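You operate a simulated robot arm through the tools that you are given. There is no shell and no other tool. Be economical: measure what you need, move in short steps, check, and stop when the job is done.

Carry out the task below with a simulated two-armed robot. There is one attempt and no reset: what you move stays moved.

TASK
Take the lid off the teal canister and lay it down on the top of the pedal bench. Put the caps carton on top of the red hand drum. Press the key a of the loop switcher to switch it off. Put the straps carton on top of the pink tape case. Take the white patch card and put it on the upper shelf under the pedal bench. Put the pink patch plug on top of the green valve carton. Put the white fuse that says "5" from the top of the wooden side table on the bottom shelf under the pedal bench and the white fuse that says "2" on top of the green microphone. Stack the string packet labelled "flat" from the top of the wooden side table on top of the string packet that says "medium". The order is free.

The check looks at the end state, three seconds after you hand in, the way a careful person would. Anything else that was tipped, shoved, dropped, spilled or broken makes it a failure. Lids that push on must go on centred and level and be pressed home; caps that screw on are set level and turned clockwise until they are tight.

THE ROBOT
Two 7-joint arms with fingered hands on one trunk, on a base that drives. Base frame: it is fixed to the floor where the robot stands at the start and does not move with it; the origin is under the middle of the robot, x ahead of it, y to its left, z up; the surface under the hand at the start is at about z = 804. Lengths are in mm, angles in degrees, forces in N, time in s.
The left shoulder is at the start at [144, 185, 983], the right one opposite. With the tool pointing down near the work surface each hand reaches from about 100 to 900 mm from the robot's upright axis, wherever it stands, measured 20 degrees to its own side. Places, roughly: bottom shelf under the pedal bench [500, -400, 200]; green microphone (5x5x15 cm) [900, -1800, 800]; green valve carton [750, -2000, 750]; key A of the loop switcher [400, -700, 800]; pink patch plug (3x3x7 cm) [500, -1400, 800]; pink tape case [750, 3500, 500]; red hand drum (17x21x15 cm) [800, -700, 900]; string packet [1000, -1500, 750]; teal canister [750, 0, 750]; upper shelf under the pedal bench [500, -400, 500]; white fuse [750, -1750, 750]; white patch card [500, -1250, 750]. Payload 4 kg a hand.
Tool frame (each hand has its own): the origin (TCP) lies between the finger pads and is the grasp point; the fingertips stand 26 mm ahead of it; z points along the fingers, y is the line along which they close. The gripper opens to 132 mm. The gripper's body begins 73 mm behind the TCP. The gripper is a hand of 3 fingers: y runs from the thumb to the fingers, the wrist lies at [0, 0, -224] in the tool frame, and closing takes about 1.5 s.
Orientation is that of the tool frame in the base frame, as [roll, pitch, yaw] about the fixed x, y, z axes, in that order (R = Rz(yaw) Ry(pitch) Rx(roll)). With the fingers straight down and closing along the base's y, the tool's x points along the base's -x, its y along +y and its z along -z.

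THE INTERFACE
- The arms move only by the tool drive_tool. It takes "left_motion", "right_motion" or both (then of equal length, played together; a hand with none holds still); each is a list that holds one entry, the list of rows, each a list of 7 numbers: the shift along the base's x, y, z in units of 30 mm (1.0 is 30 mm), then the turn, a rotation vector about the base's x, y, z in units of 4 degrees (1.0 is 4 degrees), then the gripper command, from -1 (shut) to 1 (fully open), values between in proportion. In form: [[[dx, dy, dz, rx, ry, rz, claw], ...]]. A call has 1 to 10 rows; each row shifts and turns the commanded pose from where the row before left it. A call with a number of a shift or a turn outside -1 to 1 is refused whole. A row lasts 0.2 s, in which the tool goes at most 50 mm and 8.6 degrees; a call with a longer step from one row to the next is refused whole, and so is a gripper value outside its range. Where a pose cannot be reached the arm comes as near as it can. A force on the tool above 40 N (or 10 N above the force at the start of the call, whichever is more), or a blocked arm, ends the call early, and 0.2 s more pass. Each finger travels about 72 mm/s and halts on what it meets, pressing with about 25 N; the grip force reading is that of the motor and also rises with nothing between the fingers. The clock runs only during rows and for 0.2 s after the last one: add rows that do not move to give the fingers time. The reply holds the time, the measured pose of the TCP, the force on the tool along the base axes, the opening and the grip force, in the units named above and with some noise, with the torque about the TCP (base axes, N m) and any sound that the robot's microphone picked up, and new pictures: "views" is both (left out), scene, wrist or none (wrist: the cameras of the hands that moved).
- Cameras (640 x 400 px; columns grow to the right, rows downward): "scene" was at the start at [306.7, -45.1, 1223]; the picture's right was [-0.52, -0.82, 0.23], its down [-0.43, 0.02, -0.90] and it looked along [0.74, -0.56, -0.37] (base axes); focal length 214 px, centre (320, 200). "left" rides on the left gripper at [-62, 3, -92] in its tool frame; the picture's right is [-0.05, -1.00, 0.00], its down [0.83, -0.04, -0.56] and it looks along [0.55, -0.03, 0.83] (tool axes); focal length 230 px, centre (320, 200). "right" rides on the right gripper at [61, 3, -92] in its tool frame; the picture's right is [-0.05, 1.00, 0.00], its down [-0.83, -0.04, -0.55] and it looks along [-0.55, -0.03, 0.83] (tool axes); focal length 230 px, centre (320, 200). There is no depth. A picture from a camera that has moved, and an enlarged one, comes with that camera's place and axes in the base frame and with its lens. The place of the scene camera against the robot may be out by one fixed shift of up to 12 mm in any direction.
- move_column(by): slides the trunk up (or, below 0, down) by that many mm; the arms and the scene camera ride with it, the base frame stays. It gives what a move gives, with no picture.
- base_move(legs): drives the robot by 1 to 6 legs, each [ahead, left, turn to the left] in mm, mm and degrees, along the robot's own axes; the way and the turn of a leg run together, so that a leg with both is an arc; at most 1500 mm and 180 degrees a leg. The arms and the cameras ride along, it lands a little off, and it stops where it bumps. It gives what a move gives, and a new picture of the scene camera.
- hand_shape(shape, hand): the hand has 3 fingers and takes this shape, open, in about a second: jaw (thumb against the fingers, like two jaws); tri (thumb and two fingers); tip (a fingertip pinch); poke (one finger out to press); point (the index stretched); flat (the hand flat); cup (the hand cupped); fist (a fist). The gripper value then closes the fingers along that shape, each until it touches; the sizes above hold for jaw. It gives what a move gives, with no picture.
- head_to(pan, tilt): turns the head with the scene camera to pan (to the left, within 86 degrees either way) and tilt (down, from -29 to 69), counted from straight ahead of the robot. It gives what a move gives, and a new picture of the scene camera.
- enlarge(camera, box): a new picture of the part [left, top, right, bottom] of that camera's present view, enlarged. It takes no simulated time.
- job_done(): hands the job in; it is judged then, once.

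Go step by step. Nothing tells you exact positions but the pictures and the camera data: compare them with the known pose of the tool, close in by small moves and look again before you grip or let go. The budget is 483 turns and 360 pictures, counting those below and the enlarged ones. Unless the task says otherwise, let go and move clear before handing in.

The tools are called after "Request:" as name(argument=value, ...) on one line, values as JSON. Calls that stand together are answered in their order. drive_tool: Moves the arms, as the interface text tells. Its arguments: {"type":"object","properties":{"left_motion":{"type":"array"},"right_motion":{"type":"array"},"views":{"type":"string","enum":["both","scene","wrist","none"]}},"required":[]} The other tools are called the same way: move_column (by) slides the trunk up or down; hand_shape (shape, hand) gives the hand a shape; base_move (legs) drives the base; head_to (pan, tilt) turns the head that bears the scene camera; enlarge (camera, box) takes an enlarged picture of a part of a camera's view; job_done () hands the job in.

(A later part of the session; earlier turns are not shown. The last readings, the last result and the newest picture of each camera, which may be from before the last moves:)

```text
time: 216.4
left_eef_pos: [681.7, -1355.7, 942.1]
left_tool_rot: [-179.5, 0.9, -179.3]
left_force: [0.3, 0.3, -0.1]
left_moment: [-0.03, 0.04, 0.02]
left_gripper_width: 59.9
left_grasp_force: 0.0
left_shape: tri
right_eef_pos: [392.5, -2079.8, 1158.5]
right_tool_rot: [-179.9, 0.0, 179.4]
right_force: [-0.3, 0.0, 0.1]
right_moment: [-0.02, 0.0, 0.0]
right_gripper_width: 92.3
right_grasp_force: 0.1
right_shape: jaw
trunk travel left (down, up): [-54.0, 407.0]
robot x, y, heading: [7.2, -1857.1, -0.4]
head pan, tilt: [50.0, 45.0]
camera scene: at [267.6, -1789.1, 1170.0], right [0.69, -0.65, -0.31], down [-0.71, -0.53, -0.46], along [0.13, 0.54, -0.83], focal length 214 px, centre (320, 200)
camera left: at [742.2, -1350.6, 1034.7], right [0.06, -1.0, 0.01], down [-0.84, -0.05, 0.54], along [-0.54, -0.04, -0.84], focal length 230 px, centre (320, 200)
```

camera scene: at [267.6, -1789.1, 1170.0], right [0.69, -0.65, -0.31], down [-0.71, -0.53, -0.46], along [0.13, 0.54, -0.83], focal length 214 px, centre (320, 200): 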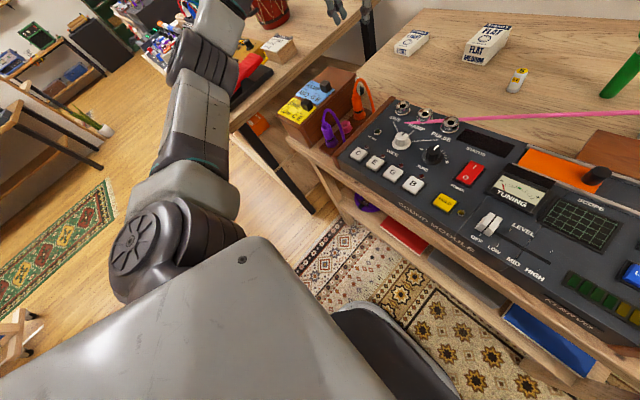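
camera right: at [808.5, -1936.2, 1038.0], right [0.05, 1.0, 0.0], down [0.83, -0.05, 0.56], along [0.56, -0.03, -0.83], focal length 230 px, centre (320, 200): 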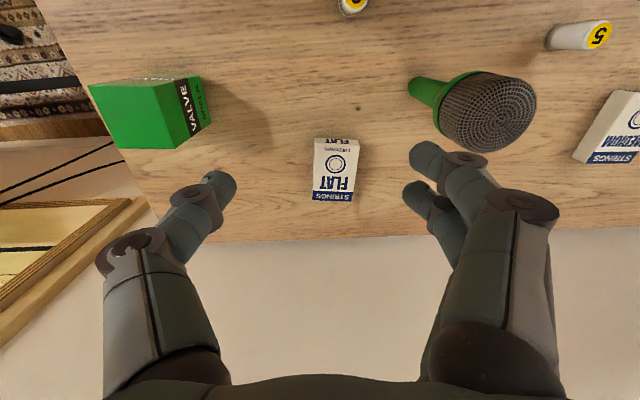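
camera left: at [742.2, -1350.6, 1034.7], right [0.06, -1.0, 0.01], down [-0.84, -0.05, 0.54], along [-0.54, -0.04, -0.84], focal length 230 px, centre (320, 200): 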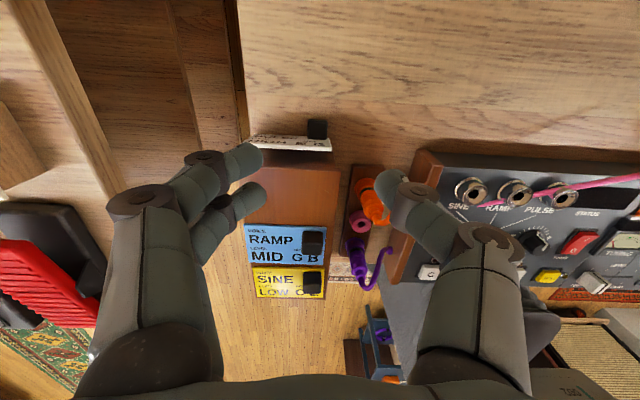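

The elbow now seems high and clear. I descend to the cube while monitoring for any body shift.

Request:
drive_tool(left_motion=[[[0, 0, -0.9, 0, 0, 0, -0.1], [0, 0, -0.9, 0, 0, 0, -0.1], [0, 0, -0.9, 0, 0, 0, -0.1], [0, 0, -0.9, 0, 0, 0, -0.1], [0, 0, -0.9, 0, 0, 0, -0.1]]], views="none")

Request:
drive_tool(left_motion=[[[0, 0, -0.4, 0, 0, 0, -0.1], [0, 0, -0.4, 0, 0, 0, -0.1]]], views="wrist")

Request:
enlarge(camera="left", box=[210, 80, 430, 260])

```text
time: 217.6
left_eef_pos: [682.4, -1355.3, 807.5]
left_tool_rot: [-179.5, 0.9, -179.2]
left_force: [-0.4, 0.6, -0.5]
left_moment: [0.0, 0.01, 0.01]
left_gripper_width: 59.5
left_grasp_force: 0.0
left_shape: tri
right_eef_pos: [391.6, -2081.5, 1159.5]
right_tool_rot: [-180.0, 0.0, 179.4]
right_force: [0.0, 0.2, 0.6]
right_moment: [0.0, -0.03, 0.01]
right_gripper_width: 92.7
right_grasp_force: 0.2
right_shape: jaw
trunk travel left (down, up): [-54.0, 407.0]
robot x, y, heading: [9.5, -1853.4, -0.7]
head pan, tilt: [50.0, 45.0]
```

```text
time: 218.2
left_eef_pos: [680.8, -1355.7, 782.8]
left_tool_rot: [-179.5, 1.0, -179.3]
left_force: [-0.1, 0.2, 0.7]
left_moment: [-0.05, -0.01, -0.04]
left_gripper_width: 59.9
left_grasp_force: 0.0
left_shape: tri
right_eef_pos: [391.3, -2079.9, 1159.4]
right_tool_rot: [180.0, 0.0, 179.4]
right_force: [-0.4, 0.1, 0.3]
right_moment: [0.0, 0.02, 0.03]
right_gripper_width: 92.7
right_grasp_force: 0.0
right_shape: jaw
trunk travel left (down, up): [-54.0, 407.0]
robot x, y, heading: [8.2, -1856.4, -0.4]
head pan, tilt: [50.0, 45.0]
camera left: at [740.9, -1350.2, 875.2], right [0.06, -1.0, 0.01], down [-0.84, -0.05, 0.54], along [-0.54, -0.04, -0.84], focal length 230 px, centre (320, 200)
```

left: 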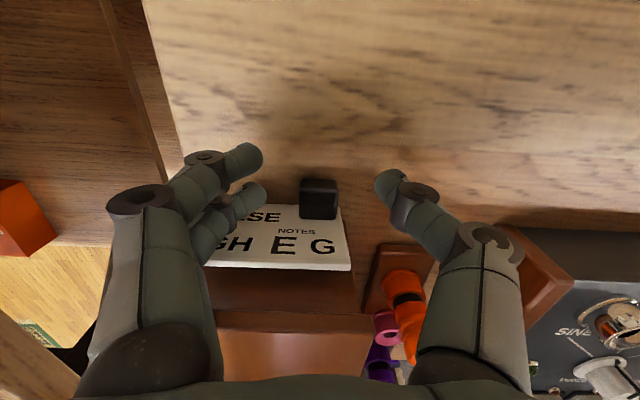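

```text
2.22 times, centred on (320, 170) of left
camera zoom: at [740.9, -1350.2, 875.2], right [0.06, -1.0, 0.01], down [-0.84, -0.05, 0.54], along [-0.54, -0.04, -0.84], focal length 511 px, centre (320, 267)
```

zoom: 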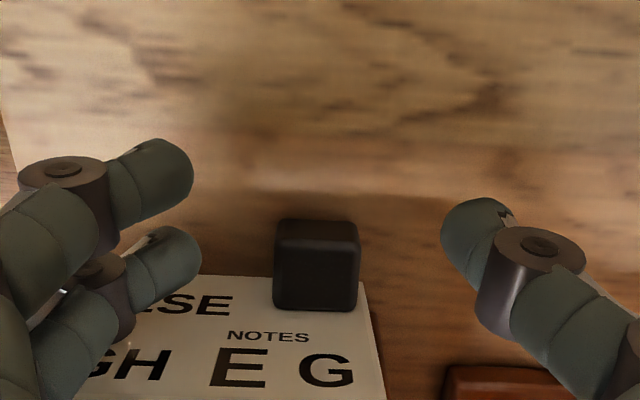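

Request:
drive_tool(left_motion=[[[0, 0, -0.1, 0, 0, 0, -0.3], [0, 0, 0, 0, 0, 0, -0.6], [0, 0, 0, 0, 0, 0, -1], [0, 0, 0, 0, 0, 0, -1], [0, 0, 0, 0, 0, 0, -1], [0, 0, 0, 0, 0, 0, -1]]], views="wrist")

Request:
enlarge(camera="left", box=[210, 80, 430, 260])

```text
time: 219.6
left_eef_pos: [680.8, -1355.7, 781.0]
left_tool_rot: [-179.5, 0.9, -179.3]
left_force: [0.5, 0.9, 0.5]
left_moment: [0.0, 0.02, -0.01]
left_gripper_width: 0.0
left_grasp_force: 25.2
left_shape: tri
right_eef_pos: [391.7, -2080.8, 1159.2]
right_tool_rot: [-180.0, 0.0, 179.4]
right_force: [-0.3, 0.1, -0.3]
right_moment: [-0.01, 0.01, 0.0]
right_gripper_width: 92.7
right_grasp_force: 0.0
right_shape: jaw
trunk travel left (down, up): [-54.0, 407.0]
robot x, y, heading: [10.3, -1854.3, -0.7]
head pan, tilt: [50.0, 45.0]
camera left: at [740.8, -1350.1, 872.6], right [0.06, -1.0, 0.01], down [-0.84, -0.05, 0.54], along [-0.54, -0.04, -0.84], focal length 230 px, centre (320, 200)
```

left: 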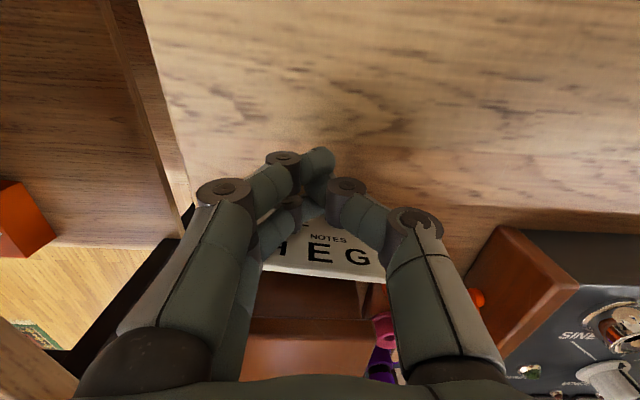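

```text
2.22 times, centred on (320, 170) of left
camera zoom: at [740.8, -1350.1, 872.6], right [0.06, -1.0, 0.01], down [-0.84, -0.05, 0.54], along [-0.54, -0.04, -0.84], focal length 511 px, centre (320, 267)
```

zoom: 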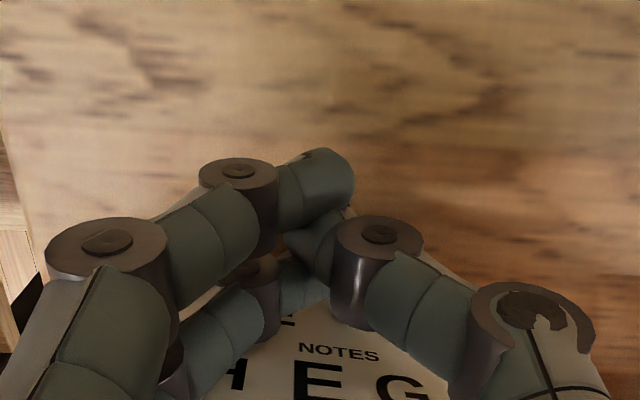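

The thumb passed in front of the cube. I reopen and look.

Request:
drive_tool(left_motion=[[[0, 0, 0, 0, 0, 0, -0.4], [0, 0, 0.3, 0, 0, 0, 0], [0, 0, 0.3, 0, 0, 0, 0], [0, 0, 0.2, 0, 0, 0, 0], [0, 0, 0, 0, 0, 0, 0]]], views="wrist")

Request:
enlarge(camera="left", box=[210, 80, 430, 260])

```text
time: 220.8
left_eef_pos: [681.6, -1354.0, 804.9]
left_tool_rot: [-179.7, 0.9, -179.3]
left_force: [-0.5, 0.1, 0.8]
left_moment: [-0.02, 0.02, 0.02]
left_gripper_width: 65.6
left_grasp_force: 0.1
left_shape: tri
right_eef_pos: [392.8, -2080.2, 1159.3]
right_tool_rot: [180.0, 0.0, 179.4]
right_force: [-0.4, -0.5, -0.5]
right_moment: [0.01, -0.01, -0.01]
right_gripper_width: 92.6
right_grasp_force: 0.2
right_shape: jaw
trunk travel left (down, up): [-54.0, 407.0]
robot x, y, heading: [9.4, -1856.0, -0.5]
head pan, tilt: [50.0, 45.0]
camera left: at [741.5, -1349.8, 896.8], right [0.06, -1.0, 0.01], down [-0.84, -0.05, 0.54], along [-0.54, -0.04, -0.84], focal length 230 px, centre (320, 200)
```

left: 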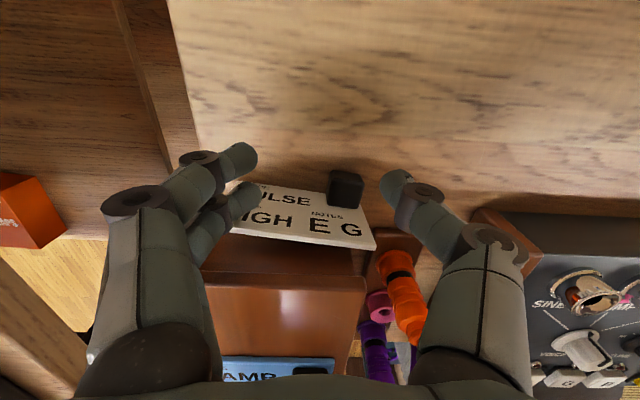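

```text
2.22 times, centred on (320, 170) of left
camera zoom: at [741.5, -1349.8, 896.8], right [0.06, -1.0, 0.01], down [-0.84, -0.05, 0.54], along [-0.54, -0.04, -0.84], focal length 511 px, centre (320, 267)
```

zoom: 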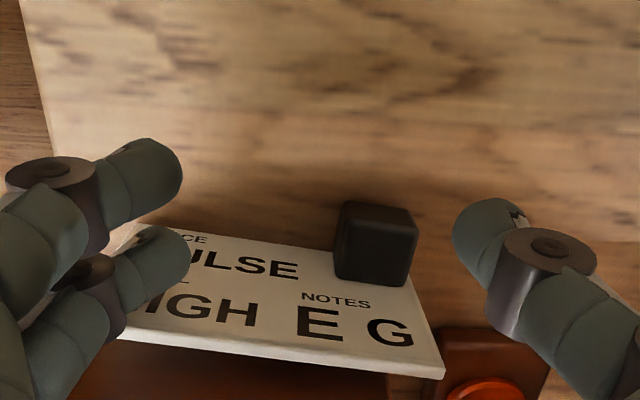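

Request:
drive_tool(left_motion=[[[-0.2, -0.28, 0, 0, 0, -0.8, -0.1], [-0.2, -0.28, 0, 0, 0, -0.7, -0.1], [0, 0, -0.4, 0, 0, 0, -0.1], [0, 0, -0.3, 0, 0, 0, -0.1]]], views="wrist")

Request:
enlarge(camera="left", box=[210, 80, 430, 260])

```text
time: 221.8
left_eef_pos: [670.6, -1372.1, 783.0]
left_tool_rot: [-179.5, 0.9, 174.7]
left_force: [-0.3, 0.1, -0.4]
left_moment: [0.03, -0.01, 0.0]
left_gripper_width: 60.1
left_grasp_force: 0.0
left_shape: tri
right_eef_pos: [392.7, -2079.4, 1159.2]
right_tool_rot: [-180.0, 0.0, 179.5]
right_force: [0.4, -0.9, -0.1]
right_moment: [0.0, -0.02, 0.01]
right_gripper_width: 92.8
right_grasp_force: 0.1
right_shape: jaw
trunk travel left (down, up): [-54.0, 407.0]
robot x, y, heading: [9.7, -1853.4, -0.7]
head pan, tilt: [50.0, 45.0]
camera left: at [730.7, -1372.9, 875.4], right [-0.04, -1.0, 0.01], down [-0.84, 0.04, 0.54], along [-0.54, 0.01, -0.84], focal length 230 px, centre (320, 200)
```

left: 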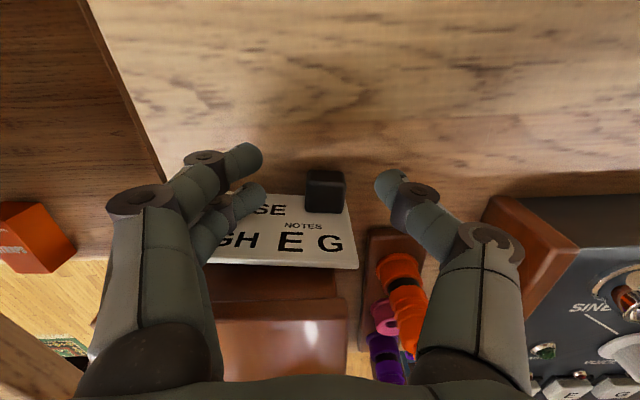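

```text
2.22 times, centred on (320, 170) of left
camera zoom: at [730.7, -1372.9, 875.4], right [-0.04, -1.0, 0.01], down [-0.84, 0.04, 0.54], along [-0.54, 0.01, -0.84], focal length 511 px, centre (320, 267)
```

zoom: 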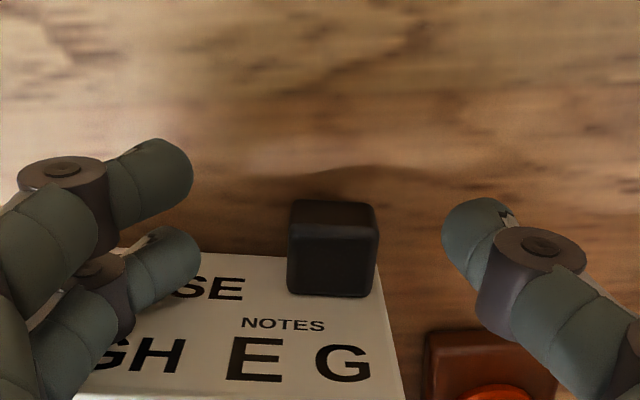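

Request:
drive_tool(left_motion=[[[0, 0, -0.05, 0, 0, 0, -0.3], [0, 0, 0, 0, 0, 0, -0.5], [0, 0, 0, 0, 0, 0, -0.7], [0, 0, 0, 0, 0, 0, -1], [0, 0, 0, 0, 0, 0, -1], [0, 0, 0, 0, 0, 0, -1]]], views="wrist")

Request:
enlarge(camera="left", box=[210, 80, 430, 260])

```text
time: 223.2
left_eef_pos: [670.9, -1372.4, 781.8]
left_tool_rot: [-179.4, 1.0, 174.7]
left_force: [0.5, -1.1, 3.1]
left_moment: [-0.11, 0.0, -0.06]
left_gripper_width: 6.2
left_grasp_force: 24.8
left_shape: tri
right_eef_pos: [393.1, -2081.5, 1159.8]
right_tool_rot: [180.0, 0.1, 179.3]
right_force: [0.0, 0.8, -0.7]
right_moment: [0.04, 0.01, 0.01]
right_gripper_width: 92.7
right_grasp_force: 0.1
right_shape: jaw
trunk travel left (down, up): [-54.0, 407.0]
robot x, y, heading: [7.4, -1855.9, -0.5]
head pan, tilt: [50.0, 45.0]
camera left: at [730.7, -1373.5, 875.2], right [-0.04, -1.0, 0.01], down [-0.84, 0.04, 0.54], along [-0.54, 0.01, -0.84], focal length 230 px, centre (320, 200)
```

left: 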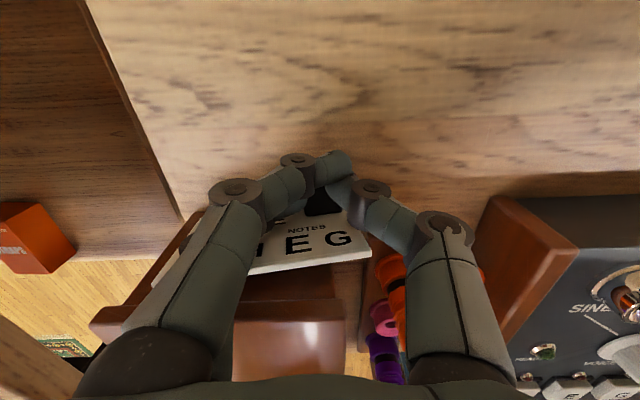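

```text
2.22 times, centred on (320, 170) of left
camera zoom: at [730.7, -1373.5, 875.2], right [-0.04, -1.0, 0.01], down [-0.84, 0.04, 0.54], along [-0.54, 0.01, -0.84], focal length 511 px, centre (320, 267)
```

zoom: 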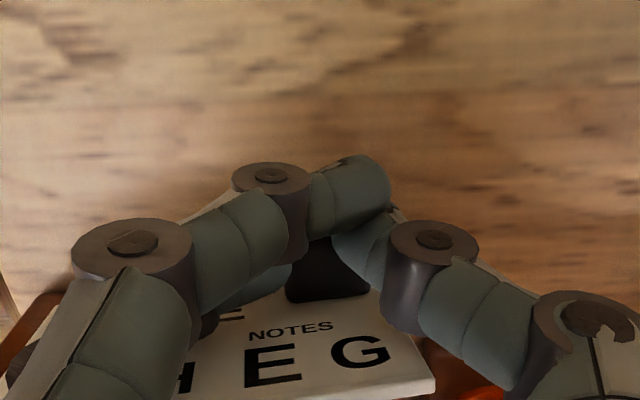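

It holds the cube. I lift slowly and check.

Request:
drive_tool(left_motion=[[[0, 0, 0.3, 0, 0, 0, -1], [0.1, 0, 0.5, 0, 0, 0, -1], [0.2, 0, 0.8, 0, 0, 0, -1], [0.2, 0, 0.8, 0, 0, 0, -1], [0, 0, 0.8, 0, 0, 0, -1], [0, 0, 0.8, 0, 0, 0, -1]]], views="wrist")

Request:
head_to(pan=40, tilt=20)

```text
time: 224.6
left_eef_pos: [685.1, -1375.1, 903.2]
left_tool_rot: [-179.6, 1.0, 174.7]
left_force: [0.3, -0.7, 0.6]
left_moment: [-0.04, -0.05, -0.02]
left_gripper_width: 6.1
left_grasp_force: 25.1
left_shape: tri
right_eef_pos: [390.3, -2081.0, 1159.5]
right_tool_rot: [180.0, 0.1, 179.5]
right_force: [-0.5, -0.2, 0.1]
right_moment: [0.03, -0.02, 0.0]
right_gripper_width: 92.6
right_grasp_force: 0.1
right_shape: jaw
trunk travel left (down, up): [-54.0, 407.0]
robot x, y, heading: [7.6, -1853.3, -0.4]
head pan, tilt: [50.0, 45.0]
camera left: at [744.9, -1375.2, 994.9], right [-0.04, -1.0, 0.01], down [-0.84, 0.04, 0.54], along [-0.54, 0.01, -0.84], focal length 230 px, centre (320, 200)
```

left: 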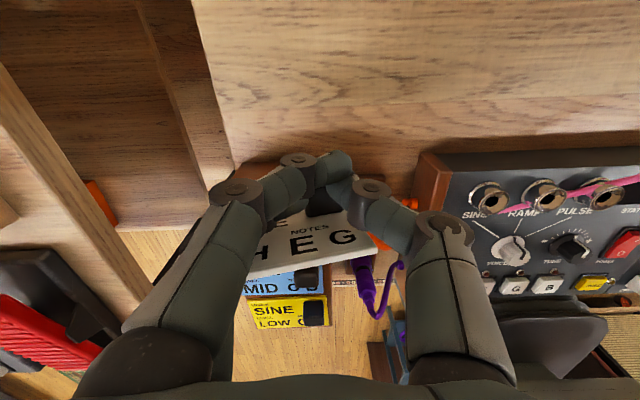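

```text
time: 225.5
left_eef_pos: [685.4, -1372.8, 902.1]
left_tool_rot: [-179.5, 1.0, 174.7]
left_force: [0.1, -0.7, -0.1]
left_moment: [0.01, 0.0, -0.01]
left_gripper_width: 6.1
left_grasp_force: 25.3
left_shape: tri
right_eef_pos: [392.1, -2081.2, 1159.7]
right_tool_rot: [180.0, 0.0, 179.3]
right_force: [0.7, 0.4, 0.3]
right_moment: [0.02, 0.0, 0.04]
right_gripper_width: 92.5
right_grasp_force: 0.1
right_shape: jaw
trunk travel left (down, up): [-54.0, 407.0]
robot x, y, heading: [5.2, -1857.4, -0.6]
head pan, tilt: [40.0, 20.0]
camera scene: at [300.3, -1792.9, 1197.7], right [0.58, -0.77, -0.26], down [-0.63, -0.21, -0.75], along [0.52, 0.6, -0.61], focal length 214 px, centre (320, 200)
```

scene: 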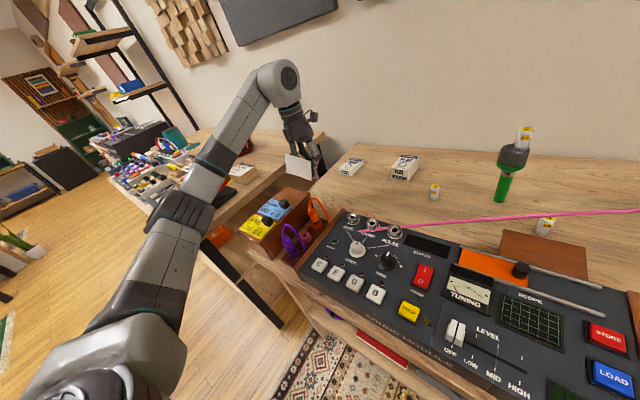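

The card is held. I lift and retract it, then drive left and back from the bench to see the shelves.

Request:
drive_tool(left_motion=[[[0, 0, 1, 0, 0, 0, -1], [0, 0, 1, 0, 0, 0, -1], [-0.3, -0.5, 1, 0, 0, 0, -1], [-0.5, -1, 0.8, 0, 0, 0, -1], [-0.5, -1, 0.5, 0, 0, 0, -1], [-0.8, -1, 0, 0, 0, 0, -1], [-0.8, -1, 0, 0, 0, 0, -1], [-0.8, -1, 0, 0, 0, 0, -1]]], views="none")

Request:
base_move(legs=[[0, 1250, 0], [-500, 0, 0]])

Request:
head_to(pan=0, tilt=35)

```text
time: 227.3
left_eef_pos: [573.1, -1538.1, 1029.5]
left_tool_rot: [-179.5, 0.9, 174.7]
left_force: [-0.2, 0.5, 0.6]
left_moment: [0.01, -0.01, 0.0]
left_gripper_width: 5.7
left_grasp_force: 25.2
left_shape: tri
right_eef_pos: [390.9, -2081.8, 1160.4]
right_tool_rot: [-180.0, 0.0, 179.4]
right_force: [0.2, 0.4, 0.9]
right_moment: [0.01, -0.05, 0.03]
right_gripper_width: 92.6
right_grasp_force: 0.0
right_shape: jaw
trunk travel left (down, up): [-54.0, 407.0]
robot x, y, heading: [3.7, -1861.9, -0.6]
head pan, tilt: [40.0, 20.0]
```

```text
time: 236.1
left_eef_pos: [83.9, -296.7, 1029.8]
left_tool_rot: [-179.5, 0.9, 175.3]
left_force: [-0.5, 0.1, -0.1]
left_moment: [-0.01, -0.02, -0.02]
left_gripper_width: 6.3
left_grasp_force: 24.6
left_shape: tri
right_eef_pos: [-92.3, -842.2, 1159.9]
right_tool_rot: [180.0, 0.0, 179.8]
right_force: [0.3, 0.2, 0.4]
right_moment: [-0.01, -0.03, -0.01]
right_gripper_width: 92.6
right_grasp_force: 0.0
right_shape: jaw
trunk travel left (down, up): [-54.0, 407.0]
robot x, y, heading: [-475.3, -617.5, -0.3]
head pan, tilt: [40.0, 20.0]
camera scene: at [-186.0, -554.7, 1197.7], right [0.58, -0.77, -0.26], down [-0.62, -0.22, -0.75], along [0.52, 0.6, -0.61], focal length 214 px, centre (320, 200)
```

scene: 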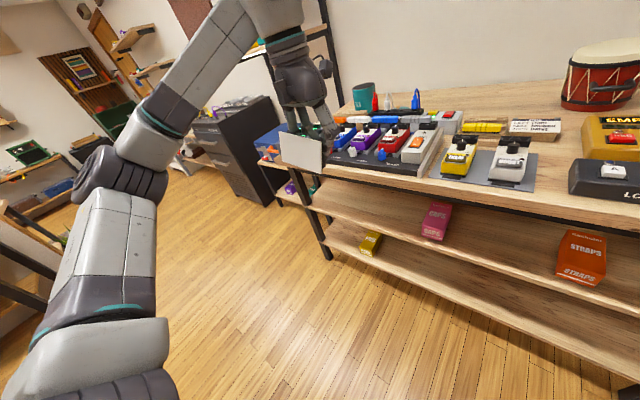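

```text
time: 237.1
left_eef_pos: [84.7, -296.1, 1029.7]
left_tool_rot: [-179.4, 1.0, 175.2]
left_force: [0.1, 0.3, -0.2]
left_moment: [-0.01, -0.02, 0.0]
left_gripper_width: 6.0
left_grasp_force: 25.6
left_shape: tri
right_eef_pos: [-91.4, -842.2, 1159.3]
right_tool_rot: [-180.0, 0.0, 179.8]
right_force: [0.5, -0.1, 0.7]
right_moment: [-0.02, 0.01, -0.03]
right_gripper_width: 92.6
right_grasp_force: 0.1
right_shape: jaw
trunk travel left (down, up): [-54.0, 407.0]
robot x, y, heading: [-473.7, -618.7, -0.4]
head pan, tilt: [0.0, 35.0]
camera scene: at [-180.4, -614.6, 1169.2], right [0.0, -1.0, 0.0], down [-0.86, 0.0, -0.51], along [0.51, 0.0, -0.86], focal length 214 px, centre (320, 200)
```

scene: 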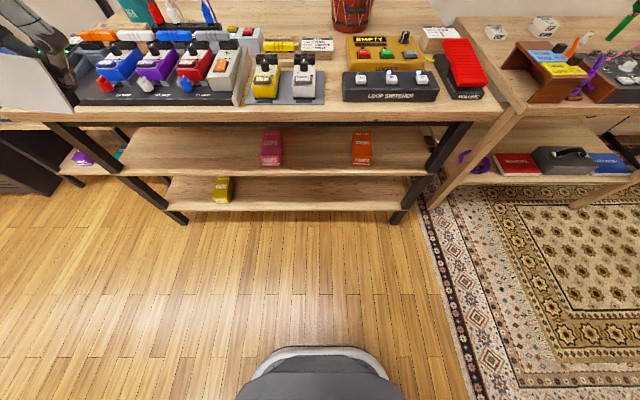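

The bench's shelves are visible: STRAPS on the upper shelf plus other cartons. I zoom in.

Request:
enlarge(camera="scene", box=[190, 110, 400, 220])

Request:
enlarge(camera="scene", box=[330, 0, 500, 110])

Request:
head_to(pan=60, tilt=10)

```text
3.05 times, centred on (295, 165) of scene
camera zoom: at [-180.4, -614.6, 1169.2], right [0.0, -1.0, 0.0], down [-0.86, 0.0, -0.51], along [0.51, 0.0, -0.86], focal length 654 px, centre (396, 307)
```

zoom: 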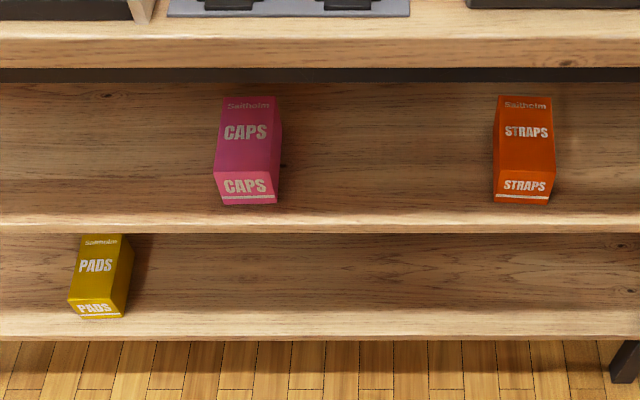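

```text
3.64 times, centred on (415, 55) of scene
camera zoom: at [-180.4, -614.6, 1169.2], right [0.0, -1.0, 0.0], down [-0.86, 0.0, -0.51], along [0.51, 0.0, -0.86], focal length 780 px, centre (-26, 727)
```

zoom: 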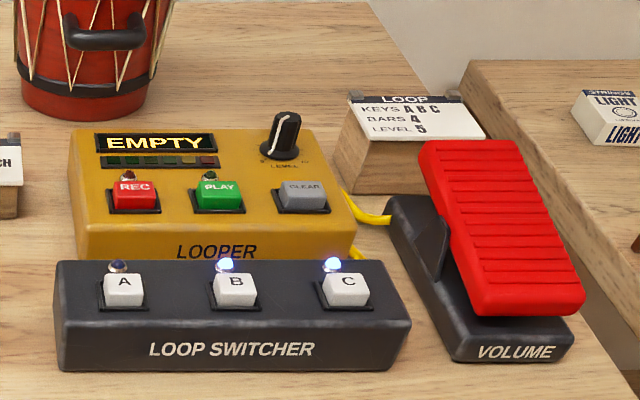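

```text
time: 238.4
left_eef_pos: [84.9, -295.3, 1030.1]
left_tool_rot: [-179.4, 0.8, 175.1]
left_force: [0.6, -0.1, 0.0]
left_moment: [-0.05, 0.0, -0.03]
left_gripper_width: 5.8
left_grasp_force: 25.4
left_shape: tri
right_eef_pos: [-91.3, -842.0, 1159.9]
right_tool_rot: [-180.0, 0.0, 179.8]
right_force: [0.1, 0.8, -0.4]
right_moment: [-0.02, -0.02, -0.02]
right_gripper_width: 92.8
right_grasp_force: 0.0
right_shape: jaw
trunk travel left (down, up): [-54.0, 407.0]
robot x, y, heading: [-477.8, -618.5, 0.1]
head pan, tilt: [60.0, 10.0]
camera scene: at [-201.6, -534.1, 1222.7], right [0.79, -0.5, -0.35], down [-0.48, -0.15, -0.86], along [0.38, 0.85, -0.36], focal length 214 px, centre (320, 200)
```

scene: 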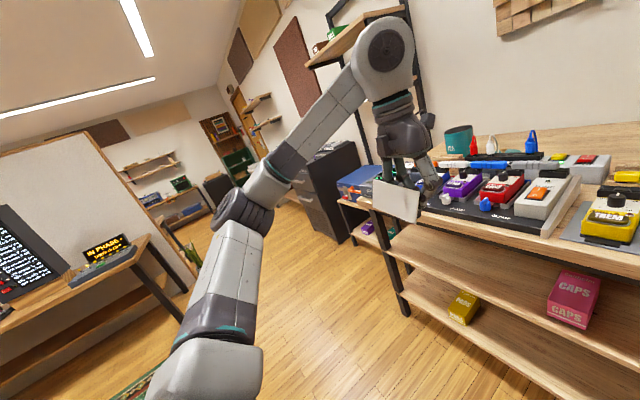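

I take a close look at the held card.

Request:
enlarge(camera="scene", box=[340, 90, 470, 240])

Request:
enlarge(camera="left", box=[170, 80, 430, 300])

```text
2.67 times, centred on (405, 165) of scene
camera zoom: at [-201.6, -534.1, 1222.7], right [0.79, -0.5, -0.35], down [-0.48, -0.15, -0.86], along [0.38, 0.85, -0.36], focal length 572 px, centre (93, 293)
```

zoom: 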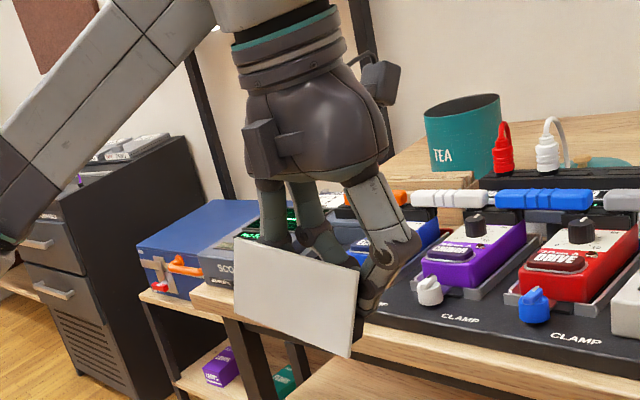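

```text
1.82 times, centred on (300, 190) of left
camera zoom: at [145.1, -297.3, 1122.8], right [-0.03, -1.0, 0.01], down [-0.84, 0.03, 0.54], along [-0.54, 0.01, -0.84], focal length 418 px, centre (356, 218)
```

zoom: 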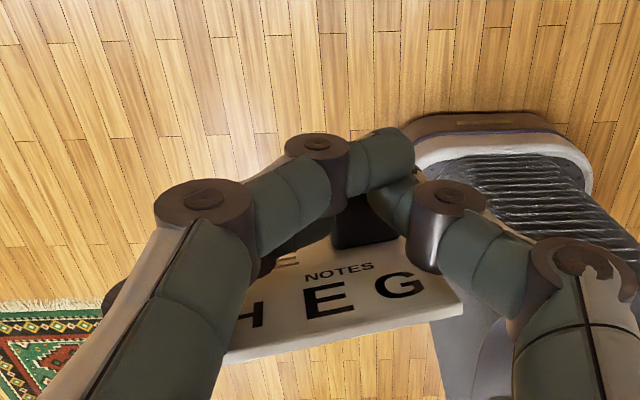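

The card lies along the robot side of the fingers, so pitching the hand forward lays it flat, face up. I pitch the hand now, well clear of the bench.

Request:
drive_tool(left_motion=[[[0, 0, -0.5, 0, -1, 0, -1], [0, 0, -0.5, 0, -1, 0, -1], [0, 0, -0.5, 0, -1, 0, -1], [0, 0, -0.5, 0, -1, 0, -1], [0, 0, -0.5, 0, -1, 0, -1], [0, 0, -0.5, 0, -1, 0, -1], [0, 0, -0.5, 0, -1, 0, -1], [0, 0, -0.5, 0, -1, 0, -1], [0, 0, -0.5, 0, -1, 0, -1], [0, 0, -0.5, 0, -1, 0, -1]]], views="none")

Request:
drive_tool(left_motion=[[[0, 0, -1, 0, -1, 0, -1], [0, 0, -1, 0, -1, 0, -1], [0, 0, -1, 0, -1, 0, -1], [0, 0, -1, 0, -1, 0, -1], [0, 0, -1, 0, -1, 0, -1], [0, 0, -1, 0, -1, 0, -1], [0, 0, -1, 0, -1, 0, -1], [0, 0, -1, 0, -1, 0, -1], [0, 0, -1, 0, -1, 0, -1], [0, 0, -1, 0, -1, 0, -1]]], views="both")

```text
time: 240.6
left_eef_pos: [85.4, -296.4, 880.7]
left_tool_rot: [176.4, 40.8, 173.7]
left_force: [0.2, 0.7, -0.1]
left_moment: [-0.02, 0.0, 0.01]
left_gripper_width: 6.2
left_grasp_force: 25.1
left_shape: tri
right_eef_pos: [-92.2, -841.7, 1159.6]
right_tool_rot: [179.9, 0.0, 179.8]
right_force: [-0.3, 0.7, -0.3]
right_moment: [-0.01, 0.0, 0.01]
right_gripper_width: 92.7
right_grasp_force: 0.1
right_shape: jaw
trunk travel left (down, up): [-54.0, 407.0]
robot x, y, heading: [-476.6, -619.3, -0.3]
head pan, tilt: [60.0, 10.0]
```

```text
time: 242.8
left_eef_pos: [45.3, -222.5, 693.0]
left_tool_rot: [161.9, 75.7, 160.8]
left_force: [-0.2, -0.7, -0.6]
left_moment: [-0.02, 0.02, 0.02]
left_gripper_width: 5.4
left_grasp_force: 25.1
left_shape: tri
left hand out of reach, approached as far as the arm can: row 4, 5, 6, 7, 8, 9, 10
right_eef_pos: [-93.5, -842.4, 1161.4]
right_tool_rot: [180.0, 0.1, 179.9]
right_force: [0.0, 0.7, 0.4]
right_moment: [0.01, -0.01, 0.05]
right_gripper_width: 92.7
right_grasp_force: 0.0
right_shape: jaw
trunk travel left (down, up): [-54.0, 407.0]
robot x, y, heading: [-478.3, -616.8, -0.3]
head pan, tilt: [60.0, 10.0]
camera scene: at [-203.0, -534.3, 1223.3], right [0.79, -0.5, -0.35], down [-0.48, -0.15, -0.86], along [0.38, 0.85, -0.36], focal length 214 px, centre (320, 200)
camera left: at [-29.9, -224.2, 774.0], right [-0.01, -1.0, -0.03], down [-0.74, 0.03, -0.68], along [0.68, 0.01, -0.74], focal length 230 px, centre (320, 200)
```

scene: 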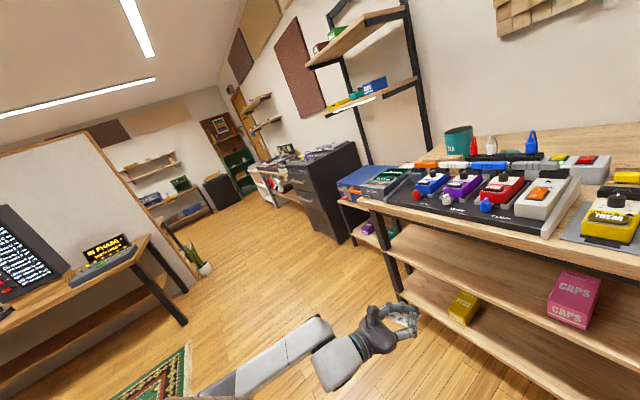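
left: 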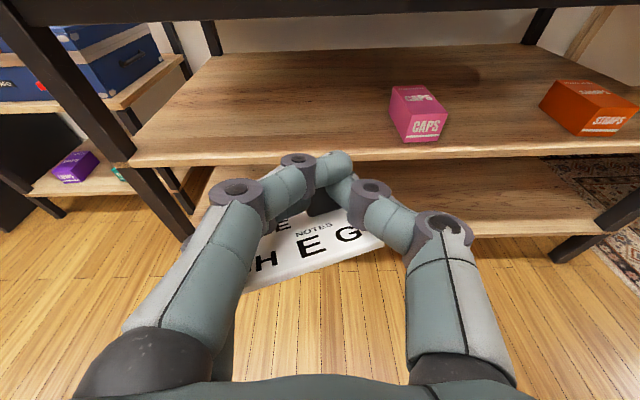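

This wrist view is excellent. I test lowering the hand to the upper-shelf height here, clear of the bench.

Request:
drive_tool(left_motion=[[[0, 0, -1, 0, 0, 0, -1], [0, 0, -1, 0, 0, 0, -1], [0, 0, -1, 0, 0, 0, -1], [0, 0, -1, 0, 0, 0, -1]]], views="both")

```text
time: 243.8
left_eef_pos: [13.6, -175.3, 634.6]
left_tool_rot: [162.2, 75.4, 161.3]
left_force: [-0.1, 0.1, -0.3]
left_moment: [0.01, 0.01, -0.01]
left_gripper_width: 5.6
left_grasp_force: 25.3
left_shape: tri
left hand out of reach, approached as far as the arm can: row 1, 2, 3, 4
right_eef_pos: [-91.7, -842.5, 1158.6]
right_tool_rot: [179.9, -0.1, 179.8]
right_force: [-0.1, -0.1, 0.1]
right_moment: [0.01, 0.01, -0.02]
right_gripper_width: 92.8
right_grasp_force: 0.1
right_shape: jaw
trunk travel left (down, up): [-54.0, 407.0]
robot x, y, heading: [-476.5, -617.2, -0.2]
head pan, tilt: [60.0, 10.0]
camera scene: at [-201.8, -533.9, 1222.8], right [0.79, -0.5, -0.35], down [-0.48, -0.15, -0.86], along [0.38, 0.85, -0.36], focal length 214 px, centre (320, 200)
camera left: at [-62.2, -175.4, 715.8], right [-0.01, -1.0, -0.03], down [-0.74, 0.03, -0.67], along [0.67, 0.01, -0.74], focal length 230 px, centre (320, 200)
```

scene: 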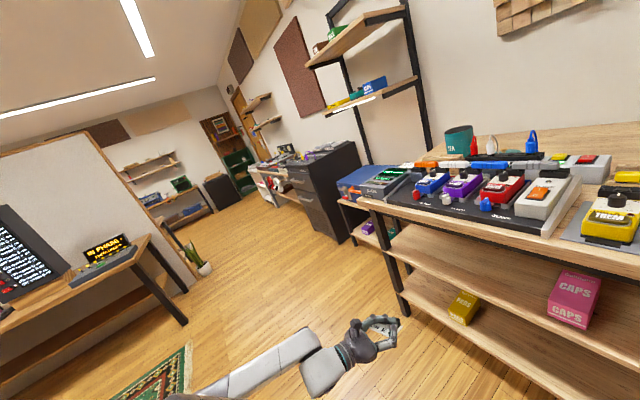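
left: 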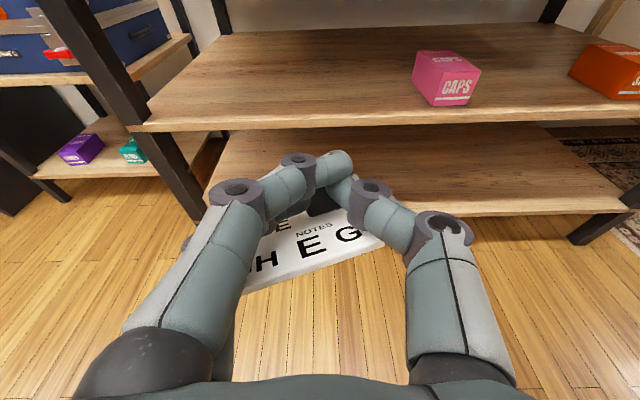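

Request:
drive_tool(left_motion=[[[1, -0.7, 0, 0, 0, 0, -1], [1, -0.7, 0, 0, 0, 0, -1], [1, -0.7, 0, 0, 0, 0, -1], [1, -0.7, 0, 0, 0, 0, -1], [1, -0.7, 0, 0, 0, 0, -1], [1, -0.5, -0.3, 0, 0, 0, -1], [1, 0, -0.5, 0, 0, 0, -1]]], views="wrist")

```text
time: 245.4
left_eef_pos: [128.8, -194.1, 731.8]
left_tool_rot: [162.4, 75.4, 161.6]
left_force: [0.8, 0.0, -0.6]
left_moment: [-0.05, 0.03, -0.01]
left_gripper_width: 5.7
left_grasp_force: 25.2
left_shape: tri
left hand out of reach, approached as far as the arm can: row 1, 2, 3, 4, 5, 6, 7
right_eef_pos: [-92.3, -842.2, 1158.7]
right_tool_rot: [-180.0, 0.0, 179.9]
right_force: [0.0, -0.1, 0.2]
right_moment: [-0.01, 0.0, 0.03]
right_gripper_width: 92.6
right_grasp_force: 0.0
right_shape: jaw
trunk travel left (down, up): [-54.0, 407.0]
robot x, y, heading: [-474.2, -622.9, -0.1]
head pan, tilt: [60.0, 10.0]
camera left: at [54.0, -194.2, 813.7], right [-0.01, -1.0, -0.03], down [-0.74, 0.03, -0.67], along [0.67, 0.01, -0.74], focal length 230 px, centre (320, 200)
```

left: 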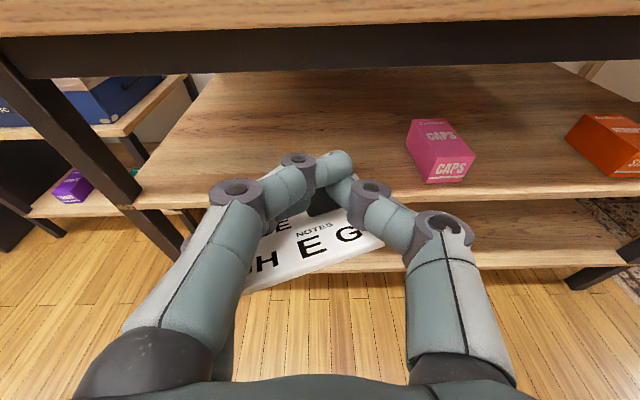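

The wrist limit depends on extension; I back the robot up 250 mm and test with the arm stretched further out.

Request:
base_move(legs=[[-300, 0, 0]])

Request:
drive_tool(left_motion=[[[1, 0, 0, 0, 0, 0, -1], [1, 0, 0, 0, 0, 0, -1], [1, 0, 0, 0, 0, 0, -1], [1, 0, 0, 0, 0, 0, -1], [1, 0, 0, 0, 0, 0, -1], [1, 0, 0, 0, 0, 0, -1], [1, 0, 0, 0, 0, 0, -1], [1, 0, 0, 0, 0, 0, -1]]], views="none")

Request:
drive_tool(left_motion=[[[0.5, 0, -1, 0, 0, 0, -1], [0.5, 0, -1, 0, 0, 0, -1], [0, 0, -1, 0, 0, 0, -1], [0, 0, -1, 0, 0, 0, -1], [0, 0, -1, 0, 0, 0, -1], [0, 0, -1, 0, 0, 0, -1]]], views="both")

```text
time: 247.5
left_eef_pos: [-176.5, -194.5, 732.7]
left_tool_rot: [162.2, 75.5, 161.0]
left_force: [0.1, 0.1, 1.1]
left_moment: [0.02, -0.01, 0.0]
left_gripper_width: 5.7
left_grasp_force: 24.7
left_shape: tri
right_eef_pos: [-401.1, -841.7, 1159.8]
right_tool_rot: [180.0, 0.2, 179.5]
right_force: [-0.3, -0.5, 0.6]
right_moment: [-0.04, 0.0, -0.01]
right_gripper_width: 92.8
right_grasp_force: 0.1
right_shape: jaw
trunk travel left (down, up): [-54.0, 407.0]
robot x, y, heading: [-785.1, -618.9, -0.4]
head pan, tilt: [60.0, 10.0]
camera scene: at [-509.5, -533.8, 1222.9], right [0.79, -0.51, -0.35], down [-0.48, -0.15, -0.86], along [0.38, 0.85, -0.36], focal length 214 px, centre (320, 200)
```

scene: 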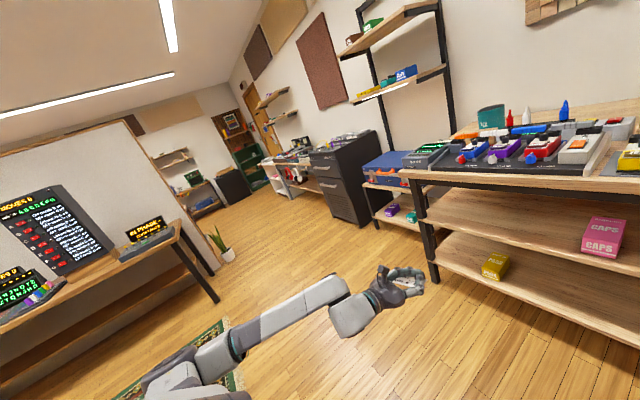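

```text
time: 249.3
left_eef_pos: [-53.6, -139.5, 811.1]
left_tool_rot: [154.8, 74.5, 154.0]
left_force: [-2.1, 0.1, -6.7]
left_moment: [0.01, -0.62, 0.02]
left_gripper_width: 5.4
left_grasp_force: 25.0
left_shape: tri
left hand out of reach, approached as far as the arm can: row 1, 2, 3, 4, 5, 6, 7, 8
right_eef_pos: [-401.0, -844.1, 1160.4]
right_tool_rot: [179.9, 0.1, 179.6]
right_force: [0.5, -0.2, 0.5]
right_moment: [0.08, -0.04, -0.01]
right_gripper_width: 92.5
right_grasp_force: 0.1
right_shape: jaw
trunk travel left (down, up): [-54.0, 407.0]
robot x, y, heading: [-785.8, -617.5, -0.1]
head pan, tilt: [60.0, 10.0]
```

```text
time: 250.7
left_eef_pos: [-91.8, -111.4, 756.1]
left_tool_rot: [162.4, 75.3, 161.1]
left_force: [0.6, -0.5, -0.7]
left_moment: [0.0, -0.01, 0.02]
left_gripper_width: 5.5
left_grasp_force: 24.9
left_shape: tri
left hand out of reach, approached as far as the arm can: row 1, 2, 3, 4, 5, 6
right_eef_pos: [-400.7, -842.0, 1159.1]
right_tool_rot: [180.0, 0.0, 179.7]
right_force: [0.5, -0.8, -0.1]
right_moment: [-0.02, 0.03, 0.0]
right_gripper_width: 92.6
right_grasp_force: 0.1
right_shape: jaw
trunk travel left (down, up): [-54.0, 407.0]
robot x, y, heading: [-784.0, -615.7, -0.2]
head pan, tilt: [60.0, 10.0]
camera scene: at [-508.7, -533.7, 1222.7], right [0.79, -0.51, -0.35], down [-0.48, -0.15, -0.86], along [0.38, 0.85, -0.36], focal length 214 px, centre (320, 200)
camera left: at [-165.7, -111.3, 836.8], right [-0.02, -1.0, -0.03], down [-0.74, 0.03, -0.67], along [0.67, 0.01, -0.74], focal length 230 px, centre (320, 200)
```

scene: 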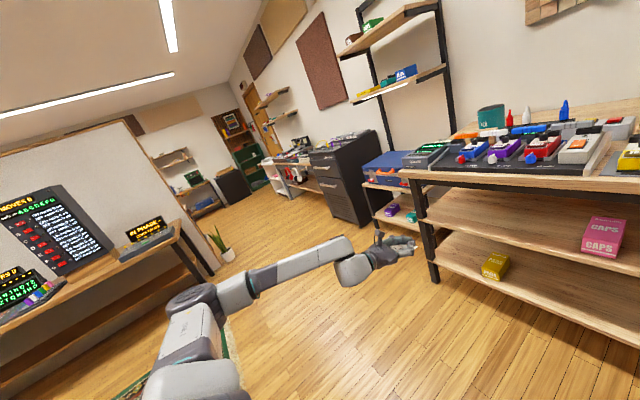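
left: 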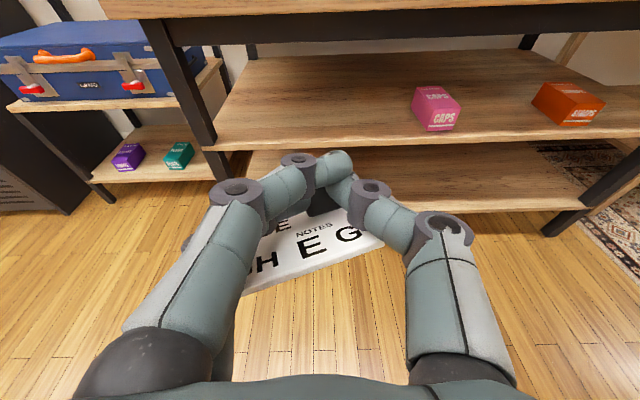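

The full pitch isn't possible that low. I lower the trunk fully and use a smaller pitch (about 50°), testing in the open.

Request:
move_column(by=-54)

Request:
drive_tool(left_motion=[[[0, -0.5, 0, 0, 1, 0, -1], [0, -0.5, 0, 0, 1, 0, -1], [0, -0.5, 0, 0, 1, 0, -1], [0, -0.5, 0, 0, 1, 0, -1], [0, -0.5, 0, 0, 1, 0, -1], [0, -0.5, 0, 0, 1, 0, -1]]], views="none")

Request:
drive_tool(left_motion=[[[0, -0.5, -1, 0, 0, 0, -1], [0, -0.5, -1, 0, 0, 0, -1], [0, -0.5, -1, 0, 0, 0, -1], [0, -0.5, -1, 0, 0, 0, -1], [0, 0, -1, 0, 0, 0, -1], [0, 0, -1, 0, 0, 0, -1]]], views="both")

```text
time: 251.7
left_eef_pos: [-91.2, -111.2, 703.6]
left_tool_rot: [162.1, 75.6, 160.9]
left_force: [0.3, -0.2, -0.1]
left_moment: [0.03, 0.03, 0.0]
left_gripper_width: 5.6
left_grasp_force: 24.5
left_shape: tri
right_eef_pos: [-402.1, -843.4, 1107.0]
right_tool_rot: [179.9, 0.2, 179.6]
right_force: [0.3, 0.4, 0.6]
right_moment: [0.02, -0.01, 0.0]
right_gripper_width: 92.8
right_grasp_force: 0.0
right_shape: jaw
trunk travel left (down, up): [0.0, 461.0]
robot x, y, heading: [-789.8, -615.9, -0.5]
head pan, tilt: [60.0, 10.0]
```

```text
time: 253.1
left_eef_pos: [-90.8, -201.4, 701.4]
left_tool_rot: [174.7, 51.8, 172.4]
left_force: [0.3, 0.7, -1.0]
left_moment: [0.04, 0.01, -0.01]
left_gripper_width: 5.4
left_grasp_force: 25.1
left_shape: tri
right_eef_pos: [-399.7, -842.4, 1105.2]
right_tool_rot: [179.9, 0.1, 179.6]
right_force: [1.0, -0.6, 0.3]
right_moment: [0.0, 0.01, 0.0]
right_gripper_width: 92.7
right_grasp_force: 0.0
right_shape: jaw
trunk travel left (down, up): [0.0, 461.0]
robot x, y, heading: [-784.3, -616.2, -0.4]
head pan, tilt: [60.0, 10.0]
```

```text
time: 254.4
left_eef_pos: [-91.8, -258.7, 521.2]
left_tool_rot: [174.7, 52.0, 172.4]
left_force: [0.6, 0.5, -0.4]
left_moment: [-0.02, 0.0, -0.02]
left_gripper_width: 5.5
left_grasp_force: 25.0
left_shape: tri
right_eef_pos: [-400.0, -842.1, 1104.7]
right_tool_rot: [-180.0, -0.1, 179.6]
right_force: [0.1, 0.3, 0.2]
right_moment: [-0.02, 0.02, -0.04]
right_gripper_width: 92.6
right_grasp_force: 0.3
right_shape: jaw
trunk travel left (down, up): [0.0, 461.0]
robot x, y, heading: [-785.9, -616.3, -0.4]
head pan, tilt: [60.0, 10.0]
camera scene: at [-448.7, -534.0, 1130.4], right [0.74, -0.51, -0.44], down [-0.58, -0.15, -0.8], along [0.34, 0.85, -0.4], focal length 214 px, centre (320, 200)
camera left: at [-126.0, -259.7, 625.3], right [-0.03, -1.0, -0.02], down [-0.95, 0.03, -0.32], along [0.32, 0.01, -0.95], focal length 230 px, centre (320, 200)
```

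scene: 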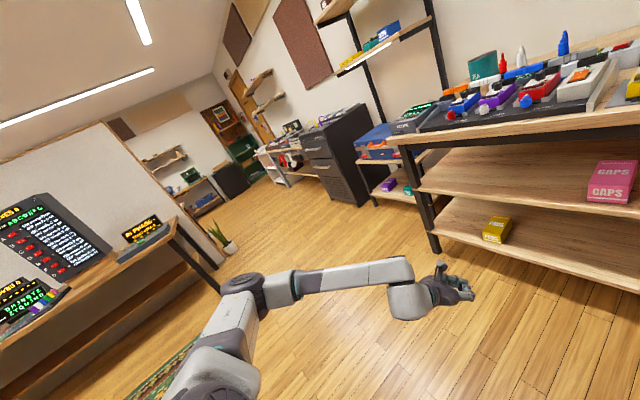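
left: 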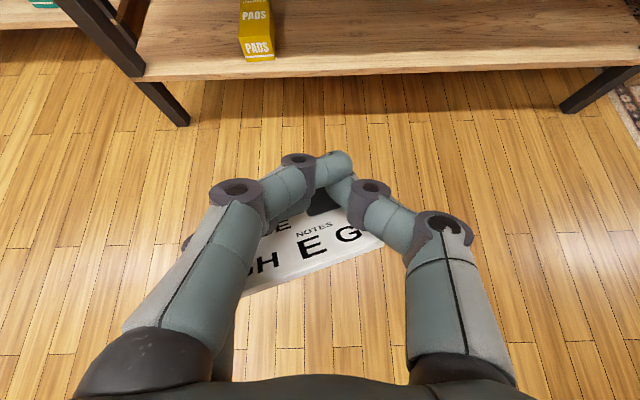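

At z 521 with pitch 52° it's fine. I try more pitch here.

Request:
drive_tool(left_motion=[[[0, 0, 0, 0, -1, 0, -1], [0, 0, 0, 0, -1, 0, -1], [0, 0, 0, 0, -1, 0, -1], [0, 0, 0, 0, -1, 0, -1], [0, 0, 0, 0, -1, 0, -1]]], views="none")

```text
time: 255.7
left_eef_pos: [-86.9, -271.6, 523.3]
left_tool_rot: [170.2, 66.2, 167.4]
left_force: [0.2, 0.0, 0.0]
left_moment: [0.0, -0.01, 0.0]
left_gripper_width: 5.3
left_grasp_force: 25.0
left_shape: tri
left hand out of reach, approached as far as the arm can: row 1, 2
right_eef_pos: [-400.0, -841.7, 1104.5]
right_tool_rot: [180.0, -0.1, 179.6]
right_force: [-0.1, 0.3, -0.3]
right_moment: [0.03, -0.03, 0.01]
right_gripper_width: 92.8
right_grasp_force: 0.1
right_shape: jaw
trunk travel left (down, up): [0.0, 461.0]
robot x, y, heading: [-783.9, -621.6, -0.3]
head pan, tilt: [60.0, 10.0]
```

Request:
drive_tool(left_motion=[[[0.2, -0.3, 0, 0, -1, 0, -1], [0.2, -0.3, 0, 0, -1, 0, -1], [0.2, -0.3, 0, 0, -1, 0, -1], [0.2, -0.3, 0, 0, -1, 0, -1]]], views="both")

```text
time: 256.6
left_eef_pos: [-64.7, -307.8, 520.8]
left_tool_rot: [147.4, 81.3, 145.3]
left_force: [0.3, -0.4, -0.6]
left_moment: [-0.01, 0.0, -0.01]
left_gripper_width: 5.5
left_grasp_force: 25.0
left_shape: tri
right_eef_pos: [-399.0, -842.4, 1104.6]
right_tool_rot: [179.9, 0.0, 179.5]
right_force: [-0.7, -0.4, 0.2]
right_moment: [0.01, 0.01, -0.01]
right_gripper_width: 92.4
right_grasp_force: 0.2
right_shape: jaw
trunk travel left (down, up): [0.0, 461.0]
robot x, y, heading: [-786.2, -618.3, -0.6]
head pan, tilt: [60.0, 10.0]
camera scene: at [-449.1, -534.4, 1130.6], right [0.74, -0.51, -0.44], down [-0.58, -0.15, -0.8], along [0.34, 0.85, -0.4], focal length 214 px, centre (320, 200)
camera left: at [-147.6, -306.7, 594.1], right [-0.03, -1.0, -0.03], down [-0.66, 0.05, -0.75], along [0.75, -0.01, -0.66], focal length 230 px, centre (320, 200)
```

scene: 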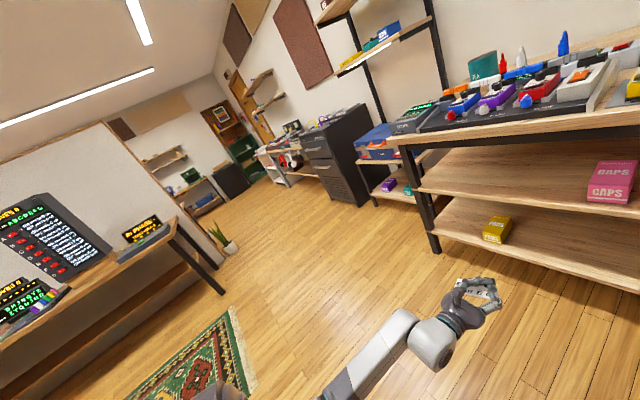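
left: 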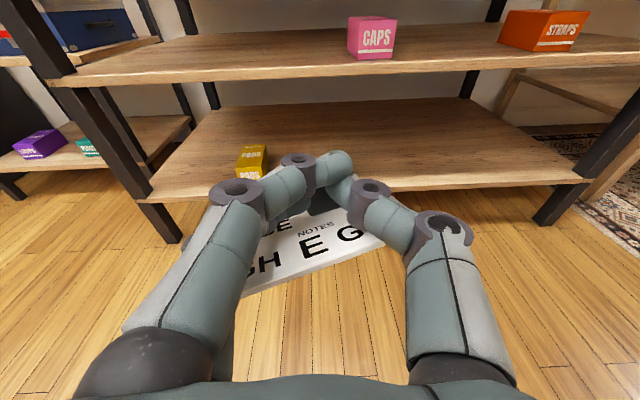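

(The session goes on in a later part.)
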